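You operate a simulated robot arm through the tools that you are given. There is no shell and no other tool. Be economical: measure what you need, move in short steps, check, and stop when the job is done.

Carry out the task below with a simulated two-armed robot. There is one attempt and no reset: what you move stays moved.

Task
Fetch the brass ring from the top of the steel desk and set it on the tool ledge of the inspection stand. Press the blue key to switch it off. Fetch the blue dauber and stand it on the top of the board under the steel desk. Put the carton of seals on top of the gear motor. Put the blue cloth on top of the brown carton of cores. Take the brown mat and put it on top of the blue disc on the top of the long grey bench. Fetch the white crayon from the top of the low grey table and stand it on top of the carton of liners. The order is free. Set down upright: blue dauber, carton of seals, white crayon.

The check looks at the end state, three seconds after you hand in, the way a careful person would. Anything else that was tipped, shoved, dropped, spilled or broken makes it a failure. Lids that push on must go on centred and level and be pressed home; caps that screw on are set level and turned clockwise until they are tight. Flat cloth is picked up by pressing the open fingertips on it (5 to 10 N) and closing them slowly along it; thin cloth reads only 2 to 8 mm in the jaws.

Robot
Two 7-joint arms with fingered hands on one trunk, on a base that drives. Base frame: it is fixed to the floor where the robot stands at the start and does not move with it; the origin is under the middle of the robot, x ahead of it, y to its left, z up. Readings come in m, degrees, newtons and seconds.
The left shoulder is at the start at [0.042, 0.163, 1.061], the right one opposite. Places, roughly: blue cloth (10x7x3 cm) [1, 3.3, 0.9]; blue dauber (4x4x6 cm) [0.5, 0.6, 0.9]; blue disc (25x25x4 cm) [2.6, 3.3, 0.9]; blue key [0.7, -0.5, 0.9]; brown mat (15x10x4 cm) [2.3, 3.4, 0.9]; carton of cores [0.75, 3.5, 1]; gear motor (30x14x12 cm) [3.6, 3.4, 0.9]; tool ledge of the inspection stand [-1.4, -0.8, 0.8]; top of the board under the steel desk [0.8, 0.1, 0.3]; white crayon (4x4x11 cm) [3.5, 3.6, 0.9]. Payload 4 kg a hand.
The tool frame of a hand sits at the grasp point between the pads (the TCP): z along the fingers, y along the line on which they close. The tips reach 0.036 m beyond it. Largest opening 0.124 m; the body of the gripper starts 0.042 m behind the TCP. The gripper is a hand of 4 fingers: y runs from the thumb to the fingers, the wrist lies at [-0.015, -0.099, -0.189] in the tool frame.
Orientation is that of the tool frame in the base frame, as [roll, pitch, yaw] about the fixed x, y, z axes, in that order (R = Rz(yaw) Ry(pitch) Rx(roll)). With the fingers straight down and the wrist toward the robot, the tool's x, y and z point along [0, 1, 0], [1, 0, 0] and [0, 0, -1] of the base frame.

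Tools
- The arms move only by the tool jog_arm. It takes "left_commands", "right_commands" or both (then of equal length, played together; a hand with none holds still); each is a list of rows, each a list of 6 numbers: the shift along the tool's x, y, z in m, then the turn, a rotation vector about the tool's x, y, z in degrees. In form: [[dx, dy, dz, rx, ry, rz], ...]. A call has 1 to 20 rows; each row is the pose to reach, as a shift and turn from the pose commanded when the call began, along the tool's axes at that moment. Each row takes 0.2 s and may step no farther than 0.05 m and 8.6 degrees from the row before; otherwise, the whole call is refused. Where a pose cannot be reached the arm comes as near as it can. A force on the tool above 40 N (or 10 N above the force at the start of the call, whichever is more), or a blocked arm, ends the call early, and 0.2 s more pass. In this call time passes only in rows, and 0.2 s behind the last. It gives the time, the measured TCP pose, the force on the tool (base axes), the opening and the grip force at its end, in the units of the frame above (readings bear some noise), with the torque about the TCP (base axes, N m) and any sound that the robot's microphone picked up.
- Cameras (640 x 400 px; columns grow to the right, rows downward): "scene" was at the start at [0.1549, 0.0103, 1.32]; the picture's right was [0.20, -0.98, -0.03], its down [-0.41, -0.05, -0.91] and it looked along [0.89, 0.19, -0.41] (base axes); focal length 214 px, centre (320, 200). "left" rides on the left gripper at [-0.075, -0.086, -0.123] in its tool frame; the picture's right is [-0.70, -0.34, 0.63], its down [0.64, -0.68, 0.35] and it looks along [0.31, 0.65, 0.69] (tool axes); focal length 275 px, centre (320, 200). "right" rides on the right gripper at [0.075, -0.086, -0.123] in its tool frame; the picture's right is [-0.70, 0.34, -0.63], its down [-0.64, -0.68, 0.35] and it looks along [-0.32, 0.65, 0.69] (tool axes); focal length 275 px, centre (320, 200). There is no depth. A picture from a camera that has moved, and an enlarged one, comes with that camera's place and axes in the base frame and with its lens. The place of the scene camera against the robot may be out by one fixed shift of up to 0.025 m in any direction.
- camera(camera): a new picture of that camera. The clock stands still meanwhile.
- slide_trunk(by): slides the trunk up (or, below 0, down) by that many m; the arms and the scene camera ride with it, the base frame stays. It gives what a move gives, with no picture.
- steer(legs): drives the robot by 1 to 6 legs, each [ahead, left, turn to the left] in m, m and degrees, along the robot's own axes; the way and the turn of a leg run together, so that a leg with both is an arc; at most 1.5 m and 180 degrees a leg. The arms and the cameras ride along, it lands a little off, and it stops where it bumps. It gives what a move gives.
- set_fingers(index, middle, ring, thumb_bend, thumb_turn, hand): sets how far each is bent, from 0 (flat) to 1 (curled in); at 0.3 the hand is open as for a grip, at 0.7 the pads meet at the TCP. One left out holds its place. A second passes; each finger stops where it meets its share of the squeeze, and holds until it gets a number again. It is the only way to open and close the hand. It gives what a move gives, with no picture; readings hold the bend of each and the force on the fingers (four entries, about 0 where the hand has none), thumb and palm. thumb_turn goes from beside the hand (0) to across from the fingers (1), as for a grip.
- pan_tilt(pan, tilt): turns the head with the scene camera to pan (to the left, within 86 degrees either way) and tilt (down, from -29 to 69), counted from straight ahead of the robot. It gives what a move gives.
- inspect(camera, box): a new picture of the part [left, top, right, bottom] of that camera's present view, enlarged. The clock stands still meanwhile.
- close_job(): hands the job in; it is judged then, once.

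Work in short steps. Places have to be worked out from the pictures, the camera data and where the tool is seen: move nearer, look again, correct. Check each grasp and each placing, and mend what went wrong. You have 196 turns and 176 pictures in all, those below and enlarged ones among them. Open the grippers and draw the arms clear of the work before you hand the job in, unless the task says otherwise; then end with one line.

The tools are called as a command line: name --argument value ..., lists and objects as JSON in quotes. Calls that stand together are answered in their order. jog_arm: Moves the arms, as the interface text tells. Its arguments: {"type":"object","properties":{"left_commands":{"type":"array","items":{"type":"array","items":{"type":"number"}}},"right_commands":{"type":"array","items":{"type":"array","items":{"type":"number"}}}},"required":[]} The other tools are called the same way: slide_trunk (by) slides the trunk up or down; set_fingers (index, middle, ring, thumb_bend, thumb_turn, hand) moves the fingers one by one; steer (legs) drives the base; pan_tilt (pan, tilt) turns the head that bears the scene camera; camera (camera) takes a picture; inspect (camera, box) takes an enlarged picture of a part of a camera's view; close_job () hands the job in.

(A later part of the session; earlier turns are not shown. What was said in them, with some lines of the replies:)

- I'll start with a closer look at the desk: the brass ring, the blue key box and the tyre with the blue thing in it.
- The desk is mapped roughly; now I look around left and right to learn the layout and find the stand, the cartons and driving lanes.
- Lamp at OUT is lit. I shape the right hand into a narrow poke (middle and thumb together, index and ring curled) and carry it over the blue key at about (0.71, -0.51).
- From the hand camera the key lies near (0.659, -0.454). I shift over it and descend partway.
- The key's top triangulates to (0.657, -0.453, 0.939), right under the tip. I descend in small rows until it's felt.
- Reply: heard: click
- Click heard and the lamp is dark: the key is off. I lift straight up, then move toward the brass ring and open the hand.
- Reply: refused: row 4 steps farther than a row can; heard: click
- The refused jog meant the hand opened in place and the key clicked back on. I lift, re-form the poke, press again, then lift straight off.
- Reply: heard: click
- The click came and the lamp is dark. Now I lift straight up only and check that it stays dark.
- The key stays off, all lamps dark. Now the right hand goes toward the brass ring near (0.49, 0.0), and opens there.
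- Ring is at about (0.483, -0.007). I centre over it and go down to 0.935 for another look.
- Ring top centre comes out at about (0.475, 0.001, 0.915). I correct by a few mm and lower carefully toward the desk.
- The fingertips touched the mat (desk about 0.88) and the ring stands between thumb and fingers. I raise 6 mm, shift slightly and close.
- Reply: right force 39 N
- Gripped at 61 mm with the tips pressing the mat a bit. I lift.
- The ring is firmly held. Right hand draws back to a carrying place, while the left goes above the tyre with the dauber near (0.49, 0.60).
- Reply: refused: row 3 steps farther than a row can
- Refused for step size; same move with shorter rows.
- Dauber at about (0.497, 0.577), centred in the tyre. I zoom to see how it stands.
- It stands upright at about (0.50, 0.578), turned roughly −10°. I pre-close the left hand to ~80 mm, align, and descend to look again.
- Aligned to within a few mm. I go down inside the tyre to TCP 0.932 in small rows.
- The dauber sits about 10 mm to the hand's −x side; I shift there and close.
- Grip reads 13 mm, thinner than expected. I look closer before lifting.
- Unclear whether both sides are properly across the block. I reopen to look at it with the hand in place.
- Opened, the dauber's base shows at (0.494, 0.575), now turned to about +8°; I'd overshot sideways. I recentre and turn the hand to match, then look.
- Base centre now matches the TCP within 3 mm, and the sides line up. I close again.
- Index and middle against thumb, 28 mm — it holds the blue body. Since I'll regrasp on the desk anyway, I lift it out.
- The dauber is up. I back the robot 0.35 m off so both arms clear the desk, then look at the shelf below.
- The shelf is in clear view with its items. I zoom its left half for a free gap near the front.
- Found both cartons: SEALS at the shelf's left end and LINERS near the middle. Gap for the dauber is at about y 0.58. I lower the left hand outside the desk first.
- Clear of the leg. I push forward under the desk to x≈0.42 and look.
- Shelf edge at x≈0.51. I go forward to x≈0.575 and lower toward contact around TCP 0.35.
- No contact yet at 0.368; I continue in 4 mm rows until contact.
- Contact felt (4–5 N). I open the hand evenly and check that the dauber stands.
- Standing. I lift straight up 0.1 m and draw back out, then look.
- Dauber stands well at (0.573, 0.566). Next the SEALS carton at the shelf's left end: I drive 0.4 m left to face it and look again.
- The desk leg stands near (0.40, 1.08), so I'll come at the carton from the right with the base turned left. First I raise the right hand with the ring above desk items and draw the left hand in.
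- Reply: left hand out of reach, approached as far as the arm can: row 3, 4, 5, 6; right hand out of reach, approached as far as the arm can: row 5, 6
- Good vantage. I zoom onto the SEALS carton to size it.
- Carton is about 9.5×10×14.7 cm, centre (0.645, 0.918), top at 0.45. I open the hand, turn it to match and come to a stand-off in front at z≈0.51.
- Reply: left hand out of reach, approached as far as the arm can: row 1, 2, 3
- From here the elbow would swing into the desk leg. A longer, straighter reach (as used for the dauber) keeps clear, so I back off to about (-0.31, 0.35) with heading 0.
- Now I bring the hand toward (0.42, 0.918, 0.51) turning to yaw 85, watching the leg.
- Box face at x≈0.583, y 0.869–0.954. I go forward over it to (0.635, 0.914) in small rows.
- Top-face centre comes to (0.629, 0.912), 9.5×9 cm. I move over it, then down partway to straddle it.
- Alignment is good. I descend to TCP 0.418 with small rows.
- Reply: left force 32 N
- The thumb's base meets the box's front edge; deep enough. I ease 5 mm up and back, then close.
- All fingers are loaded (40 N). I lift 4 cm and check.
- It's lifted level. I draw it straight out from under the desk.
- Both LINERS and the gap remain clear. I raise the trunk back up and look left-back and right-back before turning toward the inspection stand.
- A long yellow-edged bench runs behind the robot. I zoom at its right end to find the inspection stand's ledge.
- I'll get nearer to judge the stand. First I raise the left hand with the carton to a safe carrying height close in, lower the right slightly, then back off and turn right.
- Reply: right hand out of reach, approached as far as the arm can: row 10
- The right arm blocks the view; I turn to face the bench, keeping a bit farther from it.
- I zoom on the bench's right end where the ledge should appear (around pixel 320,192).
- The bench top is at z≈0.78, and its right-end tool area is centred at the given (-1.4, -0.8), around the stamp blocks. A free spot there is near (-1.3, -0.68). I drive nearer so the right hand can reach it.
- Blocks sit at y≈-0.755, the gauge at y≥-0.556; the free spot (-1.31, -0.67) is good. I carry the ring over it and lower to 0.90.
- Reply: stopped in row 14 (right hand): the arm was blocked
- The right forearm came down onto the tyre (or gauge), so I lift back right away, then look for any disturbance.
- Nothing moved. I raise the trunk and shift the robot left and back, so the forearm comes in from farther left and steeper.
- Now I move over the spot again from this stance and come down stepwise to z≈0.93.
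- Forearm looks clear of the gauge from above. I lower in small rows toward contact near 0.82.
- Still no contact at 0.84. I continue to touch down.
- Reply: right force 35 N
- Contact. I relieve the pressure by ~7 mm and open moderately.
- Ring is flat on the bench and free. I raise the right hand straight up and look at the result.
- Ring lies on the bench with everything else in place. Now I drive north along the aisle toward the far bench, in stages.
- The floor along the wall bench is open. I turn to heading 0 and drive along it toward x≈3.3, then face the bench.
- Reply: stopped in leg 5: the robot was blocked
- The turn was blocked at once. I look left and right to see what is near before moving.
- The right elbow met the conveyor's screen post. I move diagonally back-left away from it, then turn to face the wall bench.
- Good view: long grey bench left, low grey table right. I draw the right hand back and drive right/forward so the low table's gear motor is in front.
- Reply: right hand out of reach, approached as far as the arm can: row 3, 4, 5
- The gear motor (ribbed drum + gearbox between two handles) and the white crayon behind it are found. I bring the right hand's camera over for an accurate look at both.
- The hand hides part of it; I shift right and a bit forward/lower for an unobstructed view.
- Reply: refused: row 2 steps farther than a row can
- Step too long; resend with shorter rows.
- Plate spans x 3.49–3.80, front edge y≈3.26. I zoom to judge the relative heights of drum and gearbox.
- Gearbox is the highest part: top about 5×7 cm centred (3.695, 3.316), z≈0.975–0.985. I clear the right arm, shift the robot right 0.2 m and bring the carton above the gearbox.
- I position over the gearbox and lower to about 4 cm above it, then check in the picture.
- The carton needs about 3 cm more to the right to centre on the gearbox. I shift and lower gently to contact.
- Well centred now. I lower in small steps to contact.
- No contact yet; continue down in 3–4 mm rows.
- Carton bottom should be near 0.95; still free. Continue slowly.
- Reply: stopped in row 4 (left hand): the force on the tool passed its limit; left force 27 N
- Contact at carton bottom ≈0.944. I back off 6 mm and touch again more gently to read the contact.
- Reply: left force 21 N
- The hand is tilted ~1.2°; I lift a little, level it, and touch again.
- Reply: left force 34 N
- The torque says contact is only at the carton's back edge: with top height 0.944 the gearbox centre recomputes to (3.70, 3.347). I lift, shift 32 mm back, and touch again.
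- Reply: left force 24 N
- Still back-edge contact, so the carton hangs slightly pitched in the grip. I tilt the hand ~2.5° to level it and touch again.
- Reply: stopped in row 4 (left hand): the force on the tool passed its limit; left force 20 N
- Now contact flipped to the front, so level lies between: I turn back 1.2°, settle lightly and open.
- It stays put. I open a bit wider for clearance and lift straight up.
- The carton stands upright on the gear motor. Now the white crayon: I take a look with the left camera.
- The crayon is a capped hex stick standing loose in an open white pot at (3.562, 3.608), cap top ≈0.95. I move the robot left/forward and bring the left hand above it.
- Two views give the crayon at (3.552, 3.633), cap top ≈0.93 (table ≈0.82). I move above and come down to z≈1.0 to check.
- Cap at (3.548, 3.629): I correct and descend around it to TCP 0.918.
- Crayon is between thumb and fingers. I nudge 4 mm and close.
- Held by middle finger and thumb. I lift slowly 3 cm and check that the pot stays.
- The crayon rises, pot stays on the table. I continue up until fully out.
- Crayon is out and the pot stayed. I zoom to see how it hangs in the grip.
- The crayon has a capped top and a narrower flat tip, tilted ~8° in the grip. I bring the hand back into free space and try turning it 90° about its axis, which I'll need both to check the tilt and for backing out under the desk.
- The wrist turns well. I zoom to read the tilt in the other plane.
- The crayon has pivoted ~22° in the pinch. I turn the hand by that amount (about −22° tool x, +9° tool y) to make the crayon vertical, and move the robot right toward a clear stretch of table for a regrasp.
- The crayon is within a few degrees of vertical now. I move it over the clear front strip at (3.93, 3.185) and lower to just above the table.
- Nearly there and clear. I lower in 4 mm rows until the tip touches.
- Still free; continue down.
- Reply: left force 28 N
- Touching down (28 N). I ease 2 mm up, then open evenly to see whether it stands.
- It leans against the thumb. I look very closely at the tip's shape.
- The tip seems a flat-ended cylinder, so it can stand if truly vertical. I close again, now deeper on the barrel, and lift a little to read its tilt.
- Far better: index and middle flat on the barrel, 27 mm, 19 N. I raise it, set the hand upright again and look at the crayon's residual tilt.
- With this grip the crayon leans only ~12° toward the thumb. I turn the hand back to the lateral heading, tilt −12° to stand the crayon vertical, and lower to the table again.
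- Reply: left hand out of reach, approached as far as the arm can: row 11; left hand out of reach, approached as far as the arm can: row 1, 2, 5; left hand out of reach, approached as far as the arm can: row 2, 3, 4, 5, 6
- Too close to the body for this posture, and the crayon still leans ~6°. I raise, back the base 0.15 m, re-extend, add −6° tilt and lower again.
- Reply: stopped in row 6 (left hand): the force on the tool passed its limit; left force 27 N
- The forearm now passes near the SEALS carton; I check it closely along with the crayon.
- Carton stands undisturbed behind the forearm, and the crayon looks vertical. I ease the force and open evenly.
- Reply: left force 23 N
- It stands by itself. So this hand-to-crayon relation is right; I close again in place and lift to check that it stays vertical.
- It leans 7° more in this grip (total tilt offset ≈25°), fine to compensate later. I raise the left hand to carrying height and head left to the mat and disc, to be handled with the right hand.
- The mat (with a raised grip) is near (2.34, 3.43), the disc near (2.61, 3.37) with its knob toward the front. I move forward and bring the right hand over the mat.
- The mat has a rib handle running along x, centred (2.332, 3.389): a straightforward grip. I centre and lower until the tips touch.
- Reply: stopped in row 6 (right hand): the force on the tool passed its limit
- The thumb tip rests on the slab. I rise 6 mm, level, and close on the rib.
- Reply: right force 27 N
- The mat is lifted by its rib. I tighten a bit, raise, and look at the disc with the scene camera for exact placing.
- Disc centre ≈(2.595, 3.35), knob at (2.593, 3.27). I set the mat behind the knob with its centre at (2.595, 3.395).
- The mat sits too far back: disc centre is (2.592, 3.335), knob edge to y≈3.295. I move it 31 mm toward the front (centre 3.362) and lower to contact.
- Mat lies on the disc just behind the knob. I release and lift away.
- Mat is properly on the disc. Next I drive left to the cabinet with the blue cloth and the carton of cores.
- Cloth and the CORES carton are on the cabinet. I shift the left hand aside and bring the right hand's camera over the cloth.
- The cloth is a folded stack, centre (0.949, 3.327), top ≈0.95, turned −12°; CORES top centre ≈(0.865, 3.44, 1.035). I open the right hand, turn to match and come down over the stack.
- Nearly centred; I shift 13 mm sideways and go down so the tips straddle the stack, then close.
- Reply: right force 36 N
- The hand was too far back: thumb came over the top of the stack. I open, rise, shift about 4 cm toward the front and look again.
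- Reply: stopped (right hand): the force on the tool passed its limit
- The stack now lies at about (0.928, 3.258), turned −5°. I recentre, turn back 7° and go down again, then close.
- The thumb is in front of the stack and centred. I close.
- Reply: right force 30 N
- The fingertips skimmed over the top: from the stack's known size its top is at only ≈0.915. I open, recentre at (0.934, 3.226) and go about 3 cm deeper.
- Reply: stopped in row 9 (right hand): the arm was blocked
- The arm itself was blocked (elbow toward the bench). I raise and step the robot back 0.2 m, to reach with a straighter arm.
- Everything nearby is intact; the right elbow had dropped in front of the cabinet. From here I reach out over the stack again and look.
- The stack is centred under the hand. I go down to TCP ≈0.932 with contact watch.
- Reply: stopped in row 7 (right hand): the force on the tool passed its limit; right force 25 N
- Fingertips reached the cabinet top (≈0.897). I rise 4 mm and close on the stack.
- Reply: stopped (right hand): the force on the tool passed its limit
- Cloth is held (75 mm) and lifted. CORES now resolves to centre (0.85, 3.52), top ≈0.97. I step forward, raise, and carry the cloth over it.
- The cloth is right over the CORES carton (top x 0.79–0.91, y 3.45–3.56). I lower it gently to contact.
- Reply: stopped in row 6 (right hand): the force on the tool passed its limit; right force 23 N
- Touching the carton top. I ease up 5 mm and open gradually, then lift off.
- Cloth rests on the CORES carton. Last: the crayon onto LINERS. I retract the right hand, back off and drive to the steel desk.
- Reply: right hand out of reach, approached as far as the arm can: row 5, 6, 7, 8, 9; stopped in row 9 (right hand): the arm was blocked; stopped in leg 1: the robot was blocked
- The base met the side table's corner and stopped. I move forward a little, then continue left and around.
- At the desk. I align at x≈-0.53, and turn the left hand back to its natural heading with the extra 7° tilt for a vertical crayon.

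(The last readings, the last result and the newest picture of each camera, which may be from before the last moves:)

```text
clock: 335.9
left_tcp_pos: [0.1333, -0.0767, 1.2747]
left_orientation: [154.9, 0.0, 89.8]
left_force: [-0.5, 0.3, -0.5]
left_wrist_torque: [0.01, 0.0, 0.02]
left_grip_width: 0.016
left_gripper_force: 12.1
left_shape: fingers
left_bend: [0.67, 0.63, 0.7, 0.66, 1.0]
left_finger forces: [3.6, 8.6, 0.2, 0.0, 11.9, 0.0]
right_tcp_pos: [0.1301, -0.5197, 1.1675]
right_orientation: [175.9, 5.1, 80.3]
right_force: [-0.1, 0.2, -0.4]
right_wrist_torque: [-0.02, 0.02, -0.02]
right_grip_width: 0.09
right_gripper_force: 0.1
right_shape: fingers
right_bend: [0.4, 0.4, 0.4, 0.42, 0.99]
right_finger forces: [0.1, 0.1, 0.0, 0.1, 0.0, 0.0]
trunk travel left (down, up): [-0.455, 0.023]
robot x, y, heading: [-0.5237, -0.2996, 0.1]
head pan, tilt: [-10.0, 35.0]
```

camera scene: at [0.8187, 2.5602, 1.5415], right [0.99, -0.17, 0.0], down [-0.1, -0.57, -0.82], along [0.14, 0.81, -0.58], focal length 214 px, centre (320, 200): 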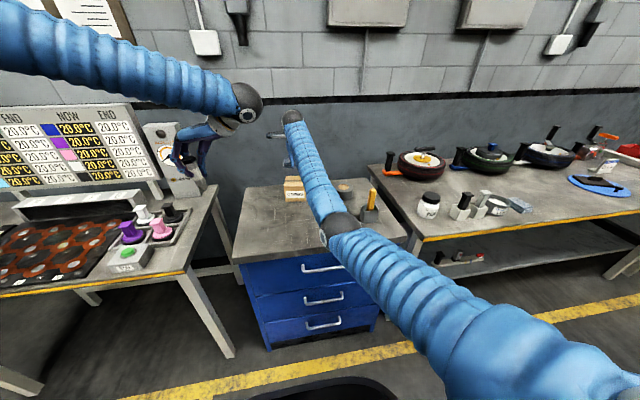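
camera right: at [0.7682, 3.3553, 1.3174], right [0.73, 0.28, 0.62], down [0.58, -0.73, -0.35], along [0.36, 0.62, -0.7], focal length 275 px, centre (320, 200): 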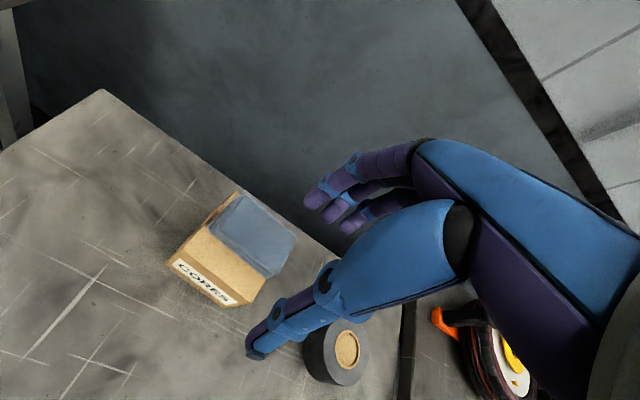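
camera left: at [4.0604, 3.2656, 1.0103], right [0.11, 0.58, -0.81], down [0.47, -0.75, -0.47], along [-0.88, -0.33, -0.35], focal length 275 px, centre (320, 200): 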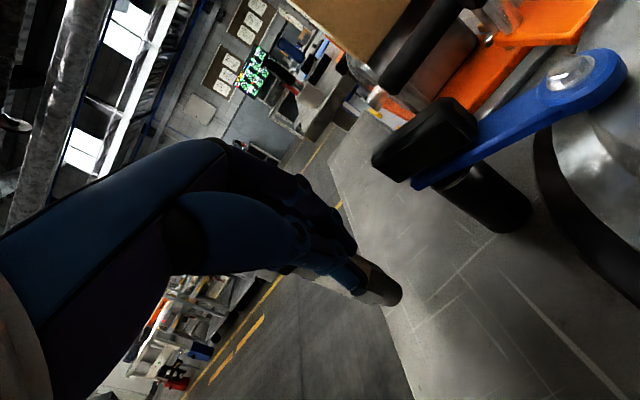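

I lower the trunk, bring the left hand down outside the desk and look at the LINERS carton and the crayon.

slide_trunk --by -0.45

jog_arm --left_commands '[[0.035, -0.0106, 0.0226, 0, 0, 0], [0.07, -0.0211, 0.0453, 0, 0, 0], [0.105, -0.0317, 0.0679, 0, 0, 0], [0.14, -0.0423, 0.0905, 0, 0, 0], [0.175, -0.0528, 0.1131, 0, 0, 0], [0.21, -0.0634, 0.1358, 0, 0, 0], [0.245, -0.0739, 0.1584, 0, 0, 0], [0.28, -0.0845, 0.181, 0, 0, 0]]'

pan_tilt --pan 25 --tilt 15

inspect --camera "scene" --box '[200, 80, 440, 280]'

```text
refused: -0.45 is not a number from -0.4 to 0.4
```

```text
clock: 337.7
left_tcp_pos: [0.1342, 0.2061, 1.0752]
left_orientation: [155.0, 0.0, 89.6]
left_force: [0.2, -0.3, -0.5]
left_wrist_torque: [-0.03, 0.05, -0.01]
left_grip_width: 0.0158
left_gripper_force: 12.3
left_shape: fingers
left_bend: [0.67, 0.63, 0.7, 0.66, 1.0]
left_finger forces: [3.7, 8.8, 0.1, 0.0, 11.7, 0.1]
right_tcp_pos: [0.1293, -0.5215, 1.1684]
right_orientation: [175.9, 5.1, 80.4]
right_force: [-0.3, -1.1, -0.2]
right_wrist_torque: [0.01, 0.01, 0.02]
right_grip_width: 0.0898
right_gripper_force: 0.0
right_shape: fingers
right_bend: [0.4, 0.4, 0.4, 0.42, 0.99]
right_finger forces: [0.0, 0.1, 0.0, 0.1, 0.1, 0.1]
trunk travel left (down, up): [-0.455, 0.023]
robot x, y, heading: [-0.5228, -0.2976, 0.5]
head pan, tilt: [-10.0, 35.0]
```

```text
clock: 338.7
left_tcp_pos: [0.134, 0.2061, 1.0747]
left_orientation: [155.0, 0.0, 89.7]
left_force: [0.3, -0.2, -0.9]
left_wrist_torque: [0.0, 0.02, 0.02]
left_grip_width: 0.0158
left_gripper_force: 12.2
left_shape: fingers
left_bend: [0.67, 0.63, 0.7, 0.66, 1.0]
left_finger forces: [3.7, 8.7, 0.2, 0.0, 11.7, 0.0]
right_tcp_pos: [0.1305, -0.5204, 1.168]
right_orientation: [175.9, 5.1, 80.3]
right_force: [-0.1, 0.1, -0.3]
right_wrist_torque: [0.02, -0.03, 0.02]
right_grip_width: 0.0896
right_gripper_force: 0.0
right_shape: fingers
right_bend: [0.4, 0.4, 0.4, 0.42, 0.99]
right_finger forces: [0.0, 0.0, 0.0, 0.1, 0.0, 0.0]
trunk travel left (down, up): [-0.455, 0.023]
robot x, y, heading: [-0.5249, -0.2997, 0.2]
head pan, tilt: [25.0, 15.0]
```

```text
2.00 times, centred on (320, 180) of scene
camera zoom: at [-0.4451, -0.2667, 1.5733], right [0.43, -0.9, 0.0], down [-0.24, -0.11, -0.97], along [0.87, 0.41, -0.26], focal length 429 px, centre (320, 240)
```

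zoom: 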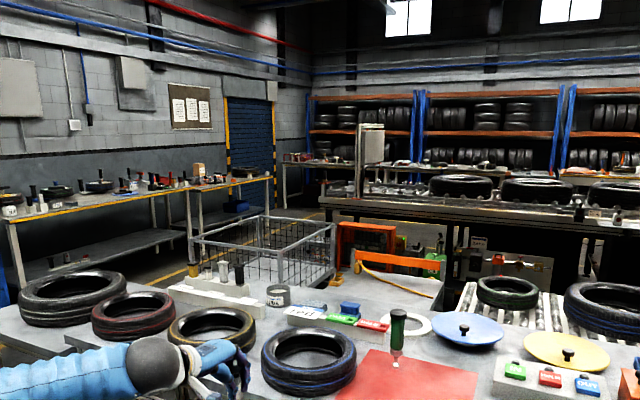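

Trunk moves must be ≤0.4; I lower in two slides and look again.

slide_trunk --by -0.4

slide_trunk --by -0.05

pan_tilt --pan 25 --tilt 15

inspect --camera "scene" --box '[240, 90, 480, 270]'

```text
clock: 342.6
left_tcp_pos: [0.1335, 0.2021, 0.69]
left_orientation: [154.3, 0.0, 89.7]
left_force: [-0.1, -0.2, 0.2]
left_wrist_torque: [0.04, 0.01, 0.03]
left_grip_width: 0.0159
left_gripper_force: 12.8
left_shape: fingers
left_bend: [0.67, 0.63, 0.7, 0.66, 1.0]
left_finger forces: [3.5, 8.7, 0.2, 0.0, 11.6, 0.1]
right_tcp_pos: [0.1404, -0.5407, 0.6464]
right_orientation: [-174.4, 9.0, 80.1]
right_force: [0.4, -0.4, -0.5]
right_wrist_torque: [-0.02, 0.03, 0.0]
right_grip_width: 0.0898
right_gripper_force: 0.0
right_shape: fingers
right_bend: [0.4, 0.4, 0.4, 0.42, 0.99]
right_finger forces: [0.1, 0.1, 0.0, 0.0, 0.1, 0.0]
trunk travel left (down, up): [-0.055, 0.423]
robot x, y, heading: [-0.5233, -0.2977, 0.4]
head pan, tilt: [25.0, 15.0]
```

```text
clock: 343.5
left_tcp_pos: [0.1344, 0.2032, 0.6519]
left_orientation: [153.8, -0.1, 89.7]
left_force: [-0.5, 0.0, -0.4]
left_wrist_torque: [0.02, 0.02, 0.05]
left_grip_width: 0.0157
left_gripper_force: 12.0
left_shape: fingers
left_bend: [0.67, 0.63, 0.7, 0.66, 1.0]
left_finger forces: [3.6, 8.7, 0.2, 0.0, 11.5, 0.0]
right_tcp_pos: [0.1562, -0.5262, 0.603]
right_orientation: [-175.7, 7.0, 80.7]
right_force: [-0.7, 0.2, 0.1]
right_wrist_torque: [0.04, -0.01, -0.02]
right_grip_width: 0.0899
right_gripper_force: 0.1
right_shape: fingers
right_bend: [0.4, 0.4, 0.4, 0.42, 0.99]
right_finger forces: [0.0, 0.0, 0.0, 0.1, 0.0, 0.1]
trunk travel left (down, up): [-0.005, 0.473]
robot x, y, heading: [-0.5187, -0.2979, 0.4]
head pan, tilt: [25.0, 15.0]
```

```text
clock: 344.1
left_tcp_pos: [0.1338, 0.2018, 0.6462]
left_orientation: [154.0, -0.1, 89.7]
left_force: [0.8, 0.5, -0.3]
left_wrist_torque: [-0.03, 0.01, -0.01]
left_grip_width: 0.0155
left_gripper_force: 11.9
left_shape: fingers
left_bend: [0.67, 0.63, 0.7, 0.66, 1.0]
left_finger forces: [3.5, 8.8, 0.2, 0.1, 11.6, 0.1]
right_tcp_pos: [0.1562, -0.5241, 0.6011]
right_orientation: [-175.7, 7.1, 81.0]
right_force: [0.1, 0.5, -0.5]
right_wrist_torque: [0.02, 0.0, -0.02]
right_grip_width: 0.0898
right_gripper_force: 0.1
right_shape: fingers
right_bend: [0.4, 0.4, 0.4, 0.42, 0.99]
right_finger forces: [0.1, 0.0, 0.1, 0.0, 0.0, 0.0]
trunk travel left (down, up): [-0.005, 0.473]
robot x, y, heading: [-0.5195, -0.3018, 0.5]
head pan, tilt: [25.0, 15.0]
```

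```text
2.22 times, centred on (360, 180) of scene
camera zoom: at [-0.2308, -0.2655, 1.0213], right [0.38, -0.9, -0.21], down [-0.67, -0.11, -0.73], along [0.64, 0.41, -0.65], focal length 477 px, centre (231, 244)
```

zoom: 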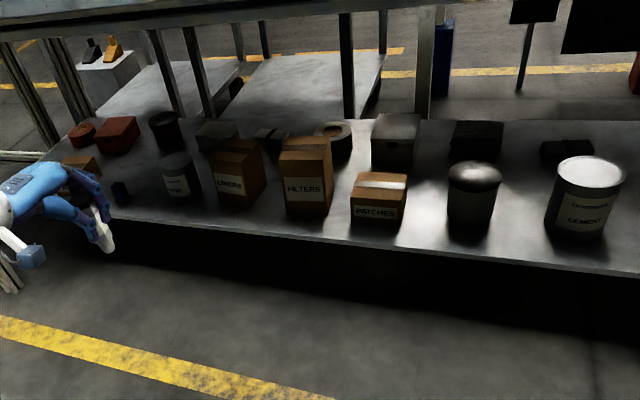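

LINERS is near (0.665, 0.235), top ≈0.43. I zoom on the crayon to check its attitude before going under.

inspect --camera "scene" --box '[235, 145, 315, 215]'

```text
5.71 times, centred on (275, 180) of scene
camera zoom: at [-0.2308, -0.2655, 1.0213], right [0.38, -0.9, -0.21], down [-0.67, -0.11, -0.73], along [0.64, 0.41, -0.65], focal length 1226 px, centre (577, 314)
```

zoom: 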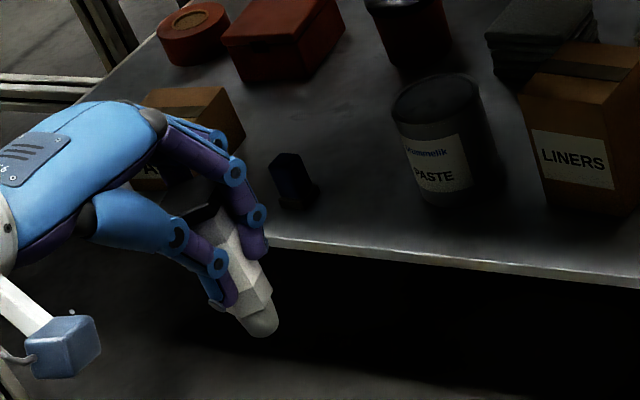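

The crayon is vertical within ~2°. I pull the right hand back, drive 0.13 m forward, then bring the left hand under the desk short of LINERS and look with its camera.

jog_arm --right_commands '[[0, -0.04, 0, 0, 0, 0], [0, -0.08, 0, 0, 0, 0], [0, -0.12, 0, 0, 0, 0]]'

steer --legs '[[0.13, 0, 0]]'

jog_arm --left_commands '[[0.004, 0.0308, 0.027, 0, 0, 0], [0.008, 0.0616, 0.054, 0, 0, 0], [0.013, 0.0924, 0.081, 0, 0, 0], [0.018, 0.1232, 0.1, 0, 0, 0], [0.022, 0.154, 0.118, 0, 0, 0], [0.026, 0.18, 0.14, 0, 0, 0]]'

camera --camera "left"

```text
clock: 344.4
left_tcp_pos: [0.1345, 0.2032, 0.6268]
left_orientation: [155.1, 0.0, 89.7]
left_force: [0.6, 0.6, -1.4]
left_wrist_torque: [-0.02, 0.01, 0.01]
left_grip_width: 0.0156
left_gripper_force: 12.0
left_shape: fingers
left_bend: [0.67, 0.63, 0.7, 0.66, 1.0]
left_finger forces: [3.7, 8.7, 0.2, 0.0, 11.7, 0.1]
right_tcp_pos: [0.1548, -0.5237, 0.6054]
right_orientation: [-177.7, 6.8, 80.5]
right_force: [0.4, 0.1, -0.7]
right_wrist_torque: [-0.03, 0.04, 0.02]
right_grip_width: 0.0899
right_gripper_force: 0.0
right_shape: fingers
right_bend: [0.4, 0.4, 0.4, 0.42, 0.99]
right_finger forces: [0.0, 0.0, 0.0, 0.0, 0.0, 0.0]
right hand out of reach, approached as far as the arm can: row 1
trunk travel left (down, up): [-0.005, 0.473]
robot x, y, heading: [-0.5249, -0.2996, 0.6]
head pan, tilt: [25.0, 15.0]
stopped in row 1 (right hand): the arm was blocked; the commanded pose is now the measured one
```

```text
clock: 345.7
left_tcp_pos: [0.2648, 0.2014, 0.627]
left_orientation: [154.9, 0.0, 89.6]
left_force: [0.2, -0.4, -1.3]
left_wrist_torque: [0.03, 0.02, -0.03]
left_grip_width: 0.0156
left_gripper_force: 11.8
left_shape: fingers
left_bend: [0.67, 0.63, 0.7, 0.66, 1.0]
left_finger forces: [3.6, 8.8, 0.2, 0.0, 11.7, 0.1]
right_tcp_pos: [0.2836, -0.5239, 0.6058]
right_orientation: [-177.9, 6.8, 80.5]
right_force: [0.2, 0.1, -0.1]
right_wrist_torque: [0.01, 0.03, -0.02]
right_grip_width: 0.0901
right_gripper_force: 0.0
right_shape: fingers
right_bend: [0.4, 0.4, 0.4, 0.42, 0.99]
right_finger forces: [0.1, 0.0, 0.0, 0.0, 0.0, 0.0]
trunk travel left (down, up): [-0.005, 0.473]
robot x, y, heading: [-0.3923, -0.2982, 0.5]
head pan, tilt: [25.0, 15.0]
```

```text
clock: 347.1
left_tcp_pos: [0.4852, 0.226, 0.5748]
left_orientation: [154.9, 0.0, 89.6]
left_force: [-0.5, 0.5, -0.4]
left_wrist_torque: [0.01, 0.0, 0.0]
left_grip_width: 0.0156
left_gripper_force: 12.0
left_shape: fingers
left_bend: [0.67, 0.63, 0.7, 0.66, 1.0]
left_finger forces: [3.6, 8.6, 0.2, 0.0, 11.4, 0.0]
right_tcp_pos: [0.2837, -0.5241, 0.6046]
right_orientation: [-178.0, 6.9, 80.4]
right_force: [-0.4, -0.6, 0.3]
right_wrist_torque: [0.01, 0.01, 0.0]
right_grip_width: 0.0897
right_gripper_force: 0.0
right_shape: fingers
right_bend: [0.4, 0.4, 0.4, 0.42, 0.99]
right_finger forces: [0.0, 0.0, 0.0, 0.0, 0.1, 0.0]
trunk travel left (down, up): [-0.005, 0.473]
robot x, y, heading: [-0.3957, -0.3002, 0.2]
head pan, tilt: [25.0, 15.0]
```

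```text
6 pictures are left
camera left: at [0.3558, 0.1516, 0.65], right [-0.04, -0.7, -0.72], down [-0.47, 0.65, -0.6], along [0.88, 0.31, -0.35], focal length 275 px, centre (320, 200)
```

left: 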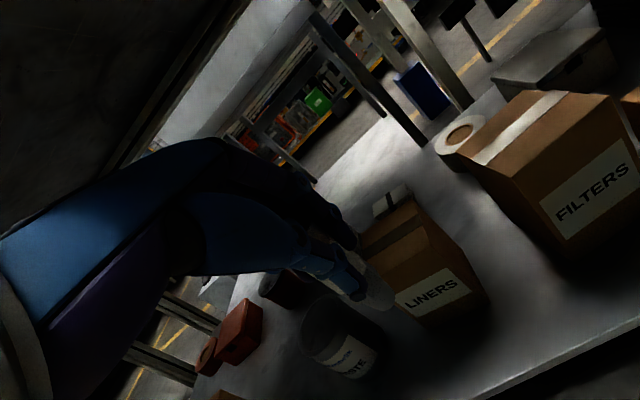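

LINERS: front face x≈0.60, y 0.19–0.285, so top centre ≈(0.642, 0.235). The crayon's foot is about 19 mm ahead of the TCP; I move over and lower until it touches.

jog_arm --left_commands '[[0.001, 0.0411, 0.0192, 0, 0, 0], [0.003, 0.0821, 0.0383, 0, 0, 0], [0.004, 0.1232, 0.0575, 0, 0, 0], [0.004, 0.1126, 0.0802, 0, 0, 0], [0.004, 0.1021, 0.1028, 0, 0, 0], [0.004, 0.1, 0.1073, 0, 0, 0], [0.004, 0.0979, 0.1118, 0, 0, 0], [0.004, 0.0957, 0.1164, 0, 0, 0], [0.004, 0.0936, 0.1209, 0, 0, 0]]'

```text
clock: 349.1
left_tcp_pos: [0.6213, 0.2285, 0.5098]
left_orientation: [154.7, 0.0, 89.7]
left_force: [-1.5, -3.3, 15.3]
left_wrist_torque: [-0.04, -0.09, -0.05]
left_grip_width: 0.0152
left_gripper_force: 13.9
left_shape: fingers
left_bend: [0.66, 0.63, 0.7, 0.67, 1.0]
left_finger forces: [4.6, 9.4, 0.2, 0.0, 14.6, 0.0]
right_tcp_pos: [0.2851, -0.5254, 0.6054]
right_orientation: [-178.0, 6.8, 80.5]
right_force: [0.1, -0.3, 0.1]
right_wrist_torque: [0.03, 0.0, -0.02]
right_grip_width: 0.0899
right_gripper_force: 0.0
right_shape: fingers
right_bend: [0.4, 0.4, 0.4, 0.42, 0.99]
right_finger forces: [0.0, 0.0, 0.0, 0.0, 0.0, 0.1]
trunk travel left (down, up): [-0.005, 0.473]
robot x, y, heading: [-0.3918, -0.2934, 0.3]
head pan, tilt: [25.0, 15.0]
```

Contact as expected at 0.51. I check the crayon's stance before releasing.

inspect --camera "scene" --box '[270, 80, 400, 200]'

```text
3.33 times, centred on (335, 140) of scene
camera zoom: at [-0.0954, -0.266, 1.0081], right [0.37, -0.9, -0.21], down [-0.69, -0.11, -0.72], along [0.63, 0.41, -0.66], focal length 715 px, centre (270, 400)
```

zoom: 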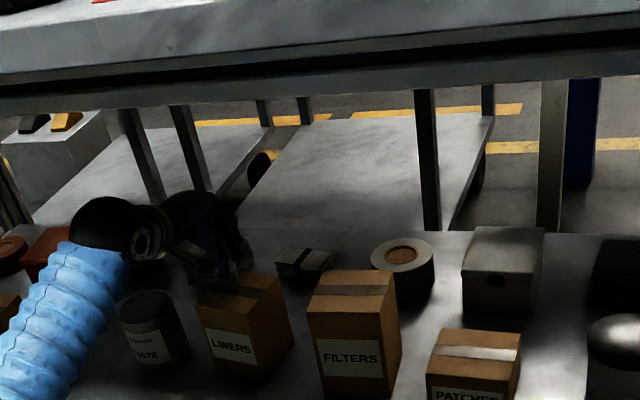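

The foot is on the carton top. I ease slightly and open evenly as in the rehearsal.

jog_arm --left_commands '[[0, 0.0006, -0.0014, 0, 0, 0]]'

set_fingers --hand "left" --index 0.53 --middle 0.53 --ring 0.53 --thumb_bend 0.57

inspect --camera "left" --box '[240, 180, 440, 340]'

```text
clock: 349.5
left_tcp_pos: [0.6231, 0.2299, 0.5084]
left_orientation: [154.7, 0.0, 89.4]
left_force: [-0.8, -3.2, 15.0]
left_wrist_torque: [-0.03, -0.13, -0.01]
left_grip_width: 0.0155
left_gripper_force: 14.3
left_shape: fingers
left_bend: [0.66, 0.63, 0.7, 0.67, 1.0]
left_finger forces: [4.7, 9.4, 0.2, 0.0, 14.1, 0.0]
right_tcp_pos: [0.2832, -0.5234, 0.6064]
right_orientation: [-178.1, 6.8, 80.4]
right_force: [0.0, 0.6, 0.0]
right_wrist_torque: [-0.01, 0.0, 0.01]
right_grip_width: 0.0903
right_gripper_force: 0.0
right_shape: fingers
right_bend: [0.4, 0.4, 0.4, 0.42, 0.99]
right_finger forces: [0.0, 0.0, 0.1, 0.1, 0.0, 0.0]
trunk travel left (down, up): [-0.005, 0.473]
robot x, y, heading: [-0.3921, -0.3009, 0.2]
head pan, tilt: [25.0, 15.0]
```

```text
clock: 350.5
left_tcp_pos: [0.6231, 0.2302, 0.5058]
left_orientation: [155.1, 0.1, 89.5]
left_force: [0.2, -0.1, -0.5]
left_wrist_torque: [0.01, -0.01, -0.02]
left_grip_width: 0.0479
left_gripper_force: 0.0
left_shape: fingers
left_bend: [0.53, 0.53, 0.53, 0.56, 1.0]
left_finger forces: [0.1, 0.0, 0.1, 0.0, 0.1, 0.0]
right_tcp_pos: [0.2847, -0.5235, 0.6062]
right_orientation: [-178.0, 6.8, 80.4]
right_force: [-0.5, -0.8, 1.2]
right_wrist_torque: [0.0, -0.03, 0.01]
right_grip_width: 0.09
right_gripper_force: 0.1
right_shape: fingers
right_bend: [0.4, 0.4, 0.4, 0.42, 0.99]
right_finger forces: [0.0, 0.0, 0.0, 0.0, 0.0, 0.0]
trunk travel left (down, up): [-0.005, 0.473]
robot x, y, heading: [-0.3947, -0.2995, 0.5]
head pan, tilt: [25.0, 15.0]
```

```text
2.50 times, centred on (340, 260) of left
camera zoom: at [0.4932, 0.1557, 0.5807], right [-0.04, -0.7, -0.72], down [-0.47, 0.65, -0.6], along [0.88, 0.31, -0.35], focal length 688 px, centre (270, 50)
```

zoom: 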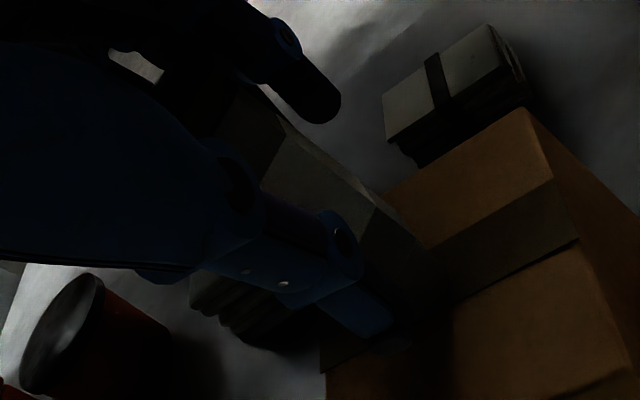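

It stands free with no finger forces and vertical within ~2–3°. I open a bit more, then slide sideways (+y) along the open side of the hand, and withdraw.

set_fingers --hand "left" --index 0.44 --middle 0.44 --ring 0.44 --thumb_bend 0.48

jog_arm --left_commands '[[0.015, 0, 0, 0, 0, 0], [0.03, 0, 0, 0, 0, 0], [0.045, 0, 0, 0, 0, 0], [0.06, 0, 0, 0, 0, 0], [0.075, 0, 0, 0, 0, 0], [0.09, 0, 0, 0, 0, 0], [0.105, 0, 0, 0, 0, 0], [0.12, 0, 0, 0, 0, 0], [0.135, 0.008, -0.018, 0, 0, 0]]'

inspect --camera "left" --box '[240, 60, 640, 340]'

```text
clock: 351.5
left_tcp_pos: [0.6233, 0.2302, 0.5056]
left_orientation: [155.0, 0.0, 89.5]
left_force: [1.3, -0.3, 0.7]
left_wrist_torque: [0.01, -0.03, -0.02]
left_grip_width: 0.0742
left_gripper_force: 0.0
left_shape: fingers
left_bend: [0.44, 0.44, 0.44, 0.48, 1.0]
left_finger forces: [0.1, 0.0, 0.0, 0.0, 0.0, 0.0]
right_tcp_pos: [0.2843, -0.5233, 0.6054]
right_orientation: [-177.9, 6.7, 80.4]
right_force: [-1.1, 0.7, -0.2]
right_wrist_torque: [-0.01, 0.02, -0.01]
right_grip_width: 0.0902
right_gripper_force: 0.1
right_shape: fingers
right_bend: [0.4, 0.4, 0.4, 0.42, 0.99]
right_finger forces: [0.1, 0.0, 0.0, 0.1, 0.0, 0.1]
trunk travel left (down, up): [-0.005, 0.473]
robot x, y, heading: [-0.3935, -0.2966, 0.6]
head pan, tilt: [25.0, 15.0]
```

```text
clock: 353.5
left_tcp_pos: [0.6228, 0.3637, 0.5249]
left_orientation: [154.9, 0.0, 89.6]
left_force: [0.3, -0.5, 0.4]
left_wrist_torque: [-0.01, -0.01, -0.02]
left_grip_width: 0.0743
left_gripper_force: 0.1
left_shape: fingers
left_bend: [0.44, 0.44, 0.44, 0.48, 1.0]
left_finger forces: [0.0, 0.0, 0.0, 0.1, 0.1, 0.0]
right_tcp_pos: [0.284, -0.5239, 0.6064]
right_orientation: [-178.0, 6.8, 80.5]
right_force: [0.7, -1.8, -0.5]
right_wrist_torque: [-0.01, 0.01, 0.01]
right_grip_width: 0.0897
right_gripper_force: 0.1
right_shape: fingers
right_bend: [0.4, 0.4, 0.4, 0.42, 0.99]
right_finger forces: [0.0, 0.0, 0.1, 0.1, 0.0, 0.1]
trunk travel left (down, up): [-0.005, 0.473]
robot x, y, heading: [-0.3931, -0.2963, 0.1]
head pan, tilt: [25.0, 15.0]
```

```text
1.43 times, centred on (440, 200) of left
camera zoom: at [0.4938, 0.2899, 0.5993], right [-0.04, -0.7, -0.72], down [-0.47, 0.65, -0.6], along [0.88, 0.31, -0.35], focal length 393 px, centre (149, 200)
```

zoom: 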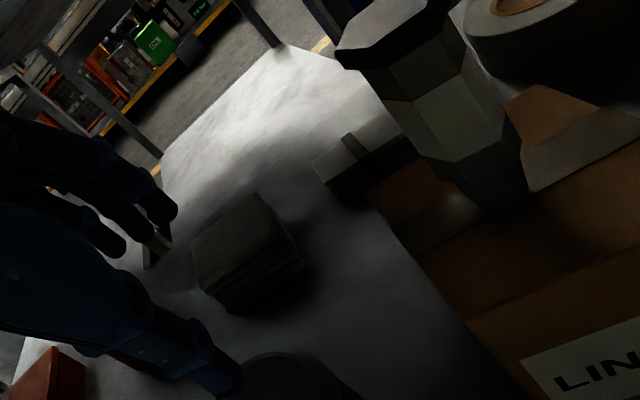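

The crayon stands upright on LINERS. I withdraw the hand straight back out from under the desk.

jog_arm --left_commands '[[0, -0.0408, -0.019, 0, 0, 0], [0, -0.0815, -0.038, 0, 0, 0], [0, -0.1223, -0.057, 0, 0, 0], [0, -0.1631, -0.0761, 0, 0, 0], [0, -0.2039, -0.0951, 0, 0, 0], [0, -0.2446, -0.1141, 0, 0, 0], [0, -0.2854, -0.1331, 0, 0, 0], [0, -0.3262, -0.1521, 0, 0, 0]]'

steer --legs '[[-0.2, 0, 0]]'

camera --camera "scene"

```text
clock: 355.3
left_tcp_pos: [0.2626, 0.3642, 0.5243]
left_orientation: [154.9, 0.0, 89.5]
left_force: [-0.3, 0.1, 0.0]
left_wrist_torque: [0.01, 0.0, 0.0]
left_grip_width: 0.0745
left_gripper_force: 0.0
left_shape: fingers
left_bend: [0.44, 0.44, 0.44, 0.48, 1.0]
left_finger forces: [0.0, 0.0, 0.0, 0.1, 0.0, 0.0]
right_tcp_pos: [0.2837, -0.5243, 0.6057]
right_orientation: [-177.9, 6.8, 80.5]
right_force: [0.3, 0.2, -0.1]
right_wrist_torque: [-0.02, 0.02, -0.02]
right_grip_width: 0.09
right_gripper_force: 0.1
right_shape: fingers
right_bend: [0.4, 0.4, 0.4, 0.42, 0.99]
right_finger forces: [0.0, 0.0, 0.0, 0.0, 0.0, 0.0]
trunk travel left (down, up): [-0.005, 0.473]
robot x, y, heading: [-0.3932, -0.294, 0.3]
head pan, tilt: [25.0, 15.0]
```

```text
clock: 356.9
left_tcp_pos: [0.0616, 0.3659, 0.5252]
left_orientation: [154.9, 0.0, 89.7]
left_force: [-0.3, 0.0, -0.7]
left_wrist_torque: [-0.01, 0.03, -0.03]
left_grip_width: 0.0743
left_gripper_force: 0.1
left_shape: fingers
left_bend: [0.44, 0.44, 0.44, 0.48, 1.0]
left_finger forces: [0.1, 0.0, 0.1, 0.0, 0.0, 0.0]
right_tcp_pos: [0.0858, -0.5237, 0.6048]
right_orientation: [-178.0, 6.7, 80.5]
right_force: [-0.7, 0.2, 0.6]
right_wrist_torque: [-0.01, -0.01, 0.01]
right_grip_width: 0.0901
right_gripper_force: 0.0
right_shape: fingers
right_bend: [0.4, 0.4, 0.4, 0.42, 0.99]
right_finger forces: [0.0, 0.0, 0.1, 0.0, 0.0, 0.0]
trunk travel left (down, up): [-0.005, 0.473]
robot x, y, heading: [-0.5928, -0.2958, 0.5]
head pan, tilt: [25.0, 15.0]
```

```text
2 pictures are left
camera scene: at [-0.2937, -0.2658, 1.0074], right [0.37, -0.9, -0.21], down [-0.69, -0.11, -0.72], along [0.62, 0.41, -0.66], focal length 214 px, centre (320, 200)
```

scene: 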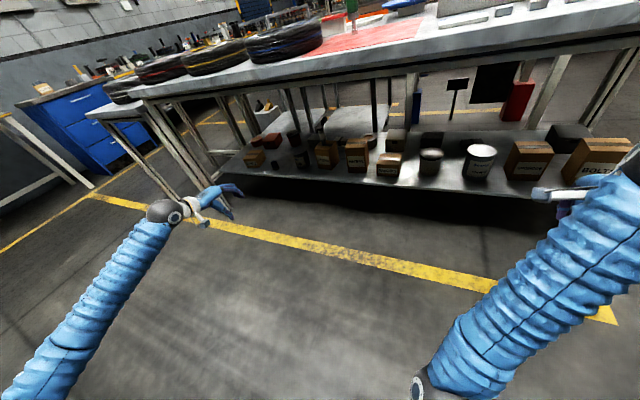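

Both arms are clear. One last zoom at the shelf to confirm dauber and crayon.

inspect --camera "scene" --box '[230, 100, 360, 185]'

```text
4.71 times, centred on (295, 142) of scene
camera zoom: at [-0.2937, -0.2658, 1.0074], right [0.37, -0.9, -0.21], down [-0.69, -0.11, -0.72], along [0.62, 0.41, -0.66], focal length 1009 px, centre (438, 471)
```

zoom: 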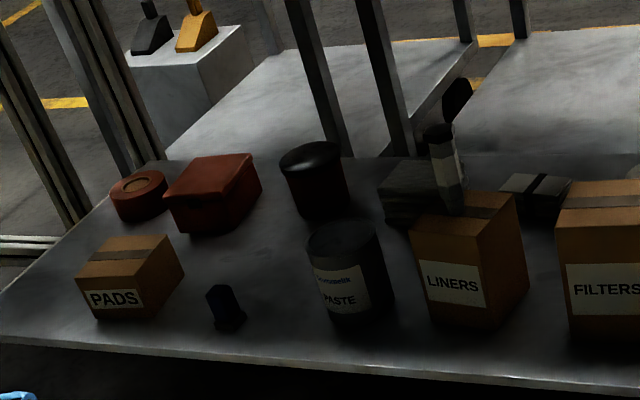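

The crayon stands upright on LINERS, the dauber stands on the board, and both hands are open and clear. I hand the job in.

close_job

```text
The job is handed in.
```

All seven jobs are done and handed in, though I couldn't confirm two things. I took the tool-holding right end of the yellow-edged bench to be the tool ledge, so that is where the brass ring lies. While moving between stations, the robot also bumped the conveyor's screen post and the steel side table, and the right forearm pressed on something at the inspection bench, probably the tyre. I saw nothing displaced at any of these, but I only got a distant look at the side table.
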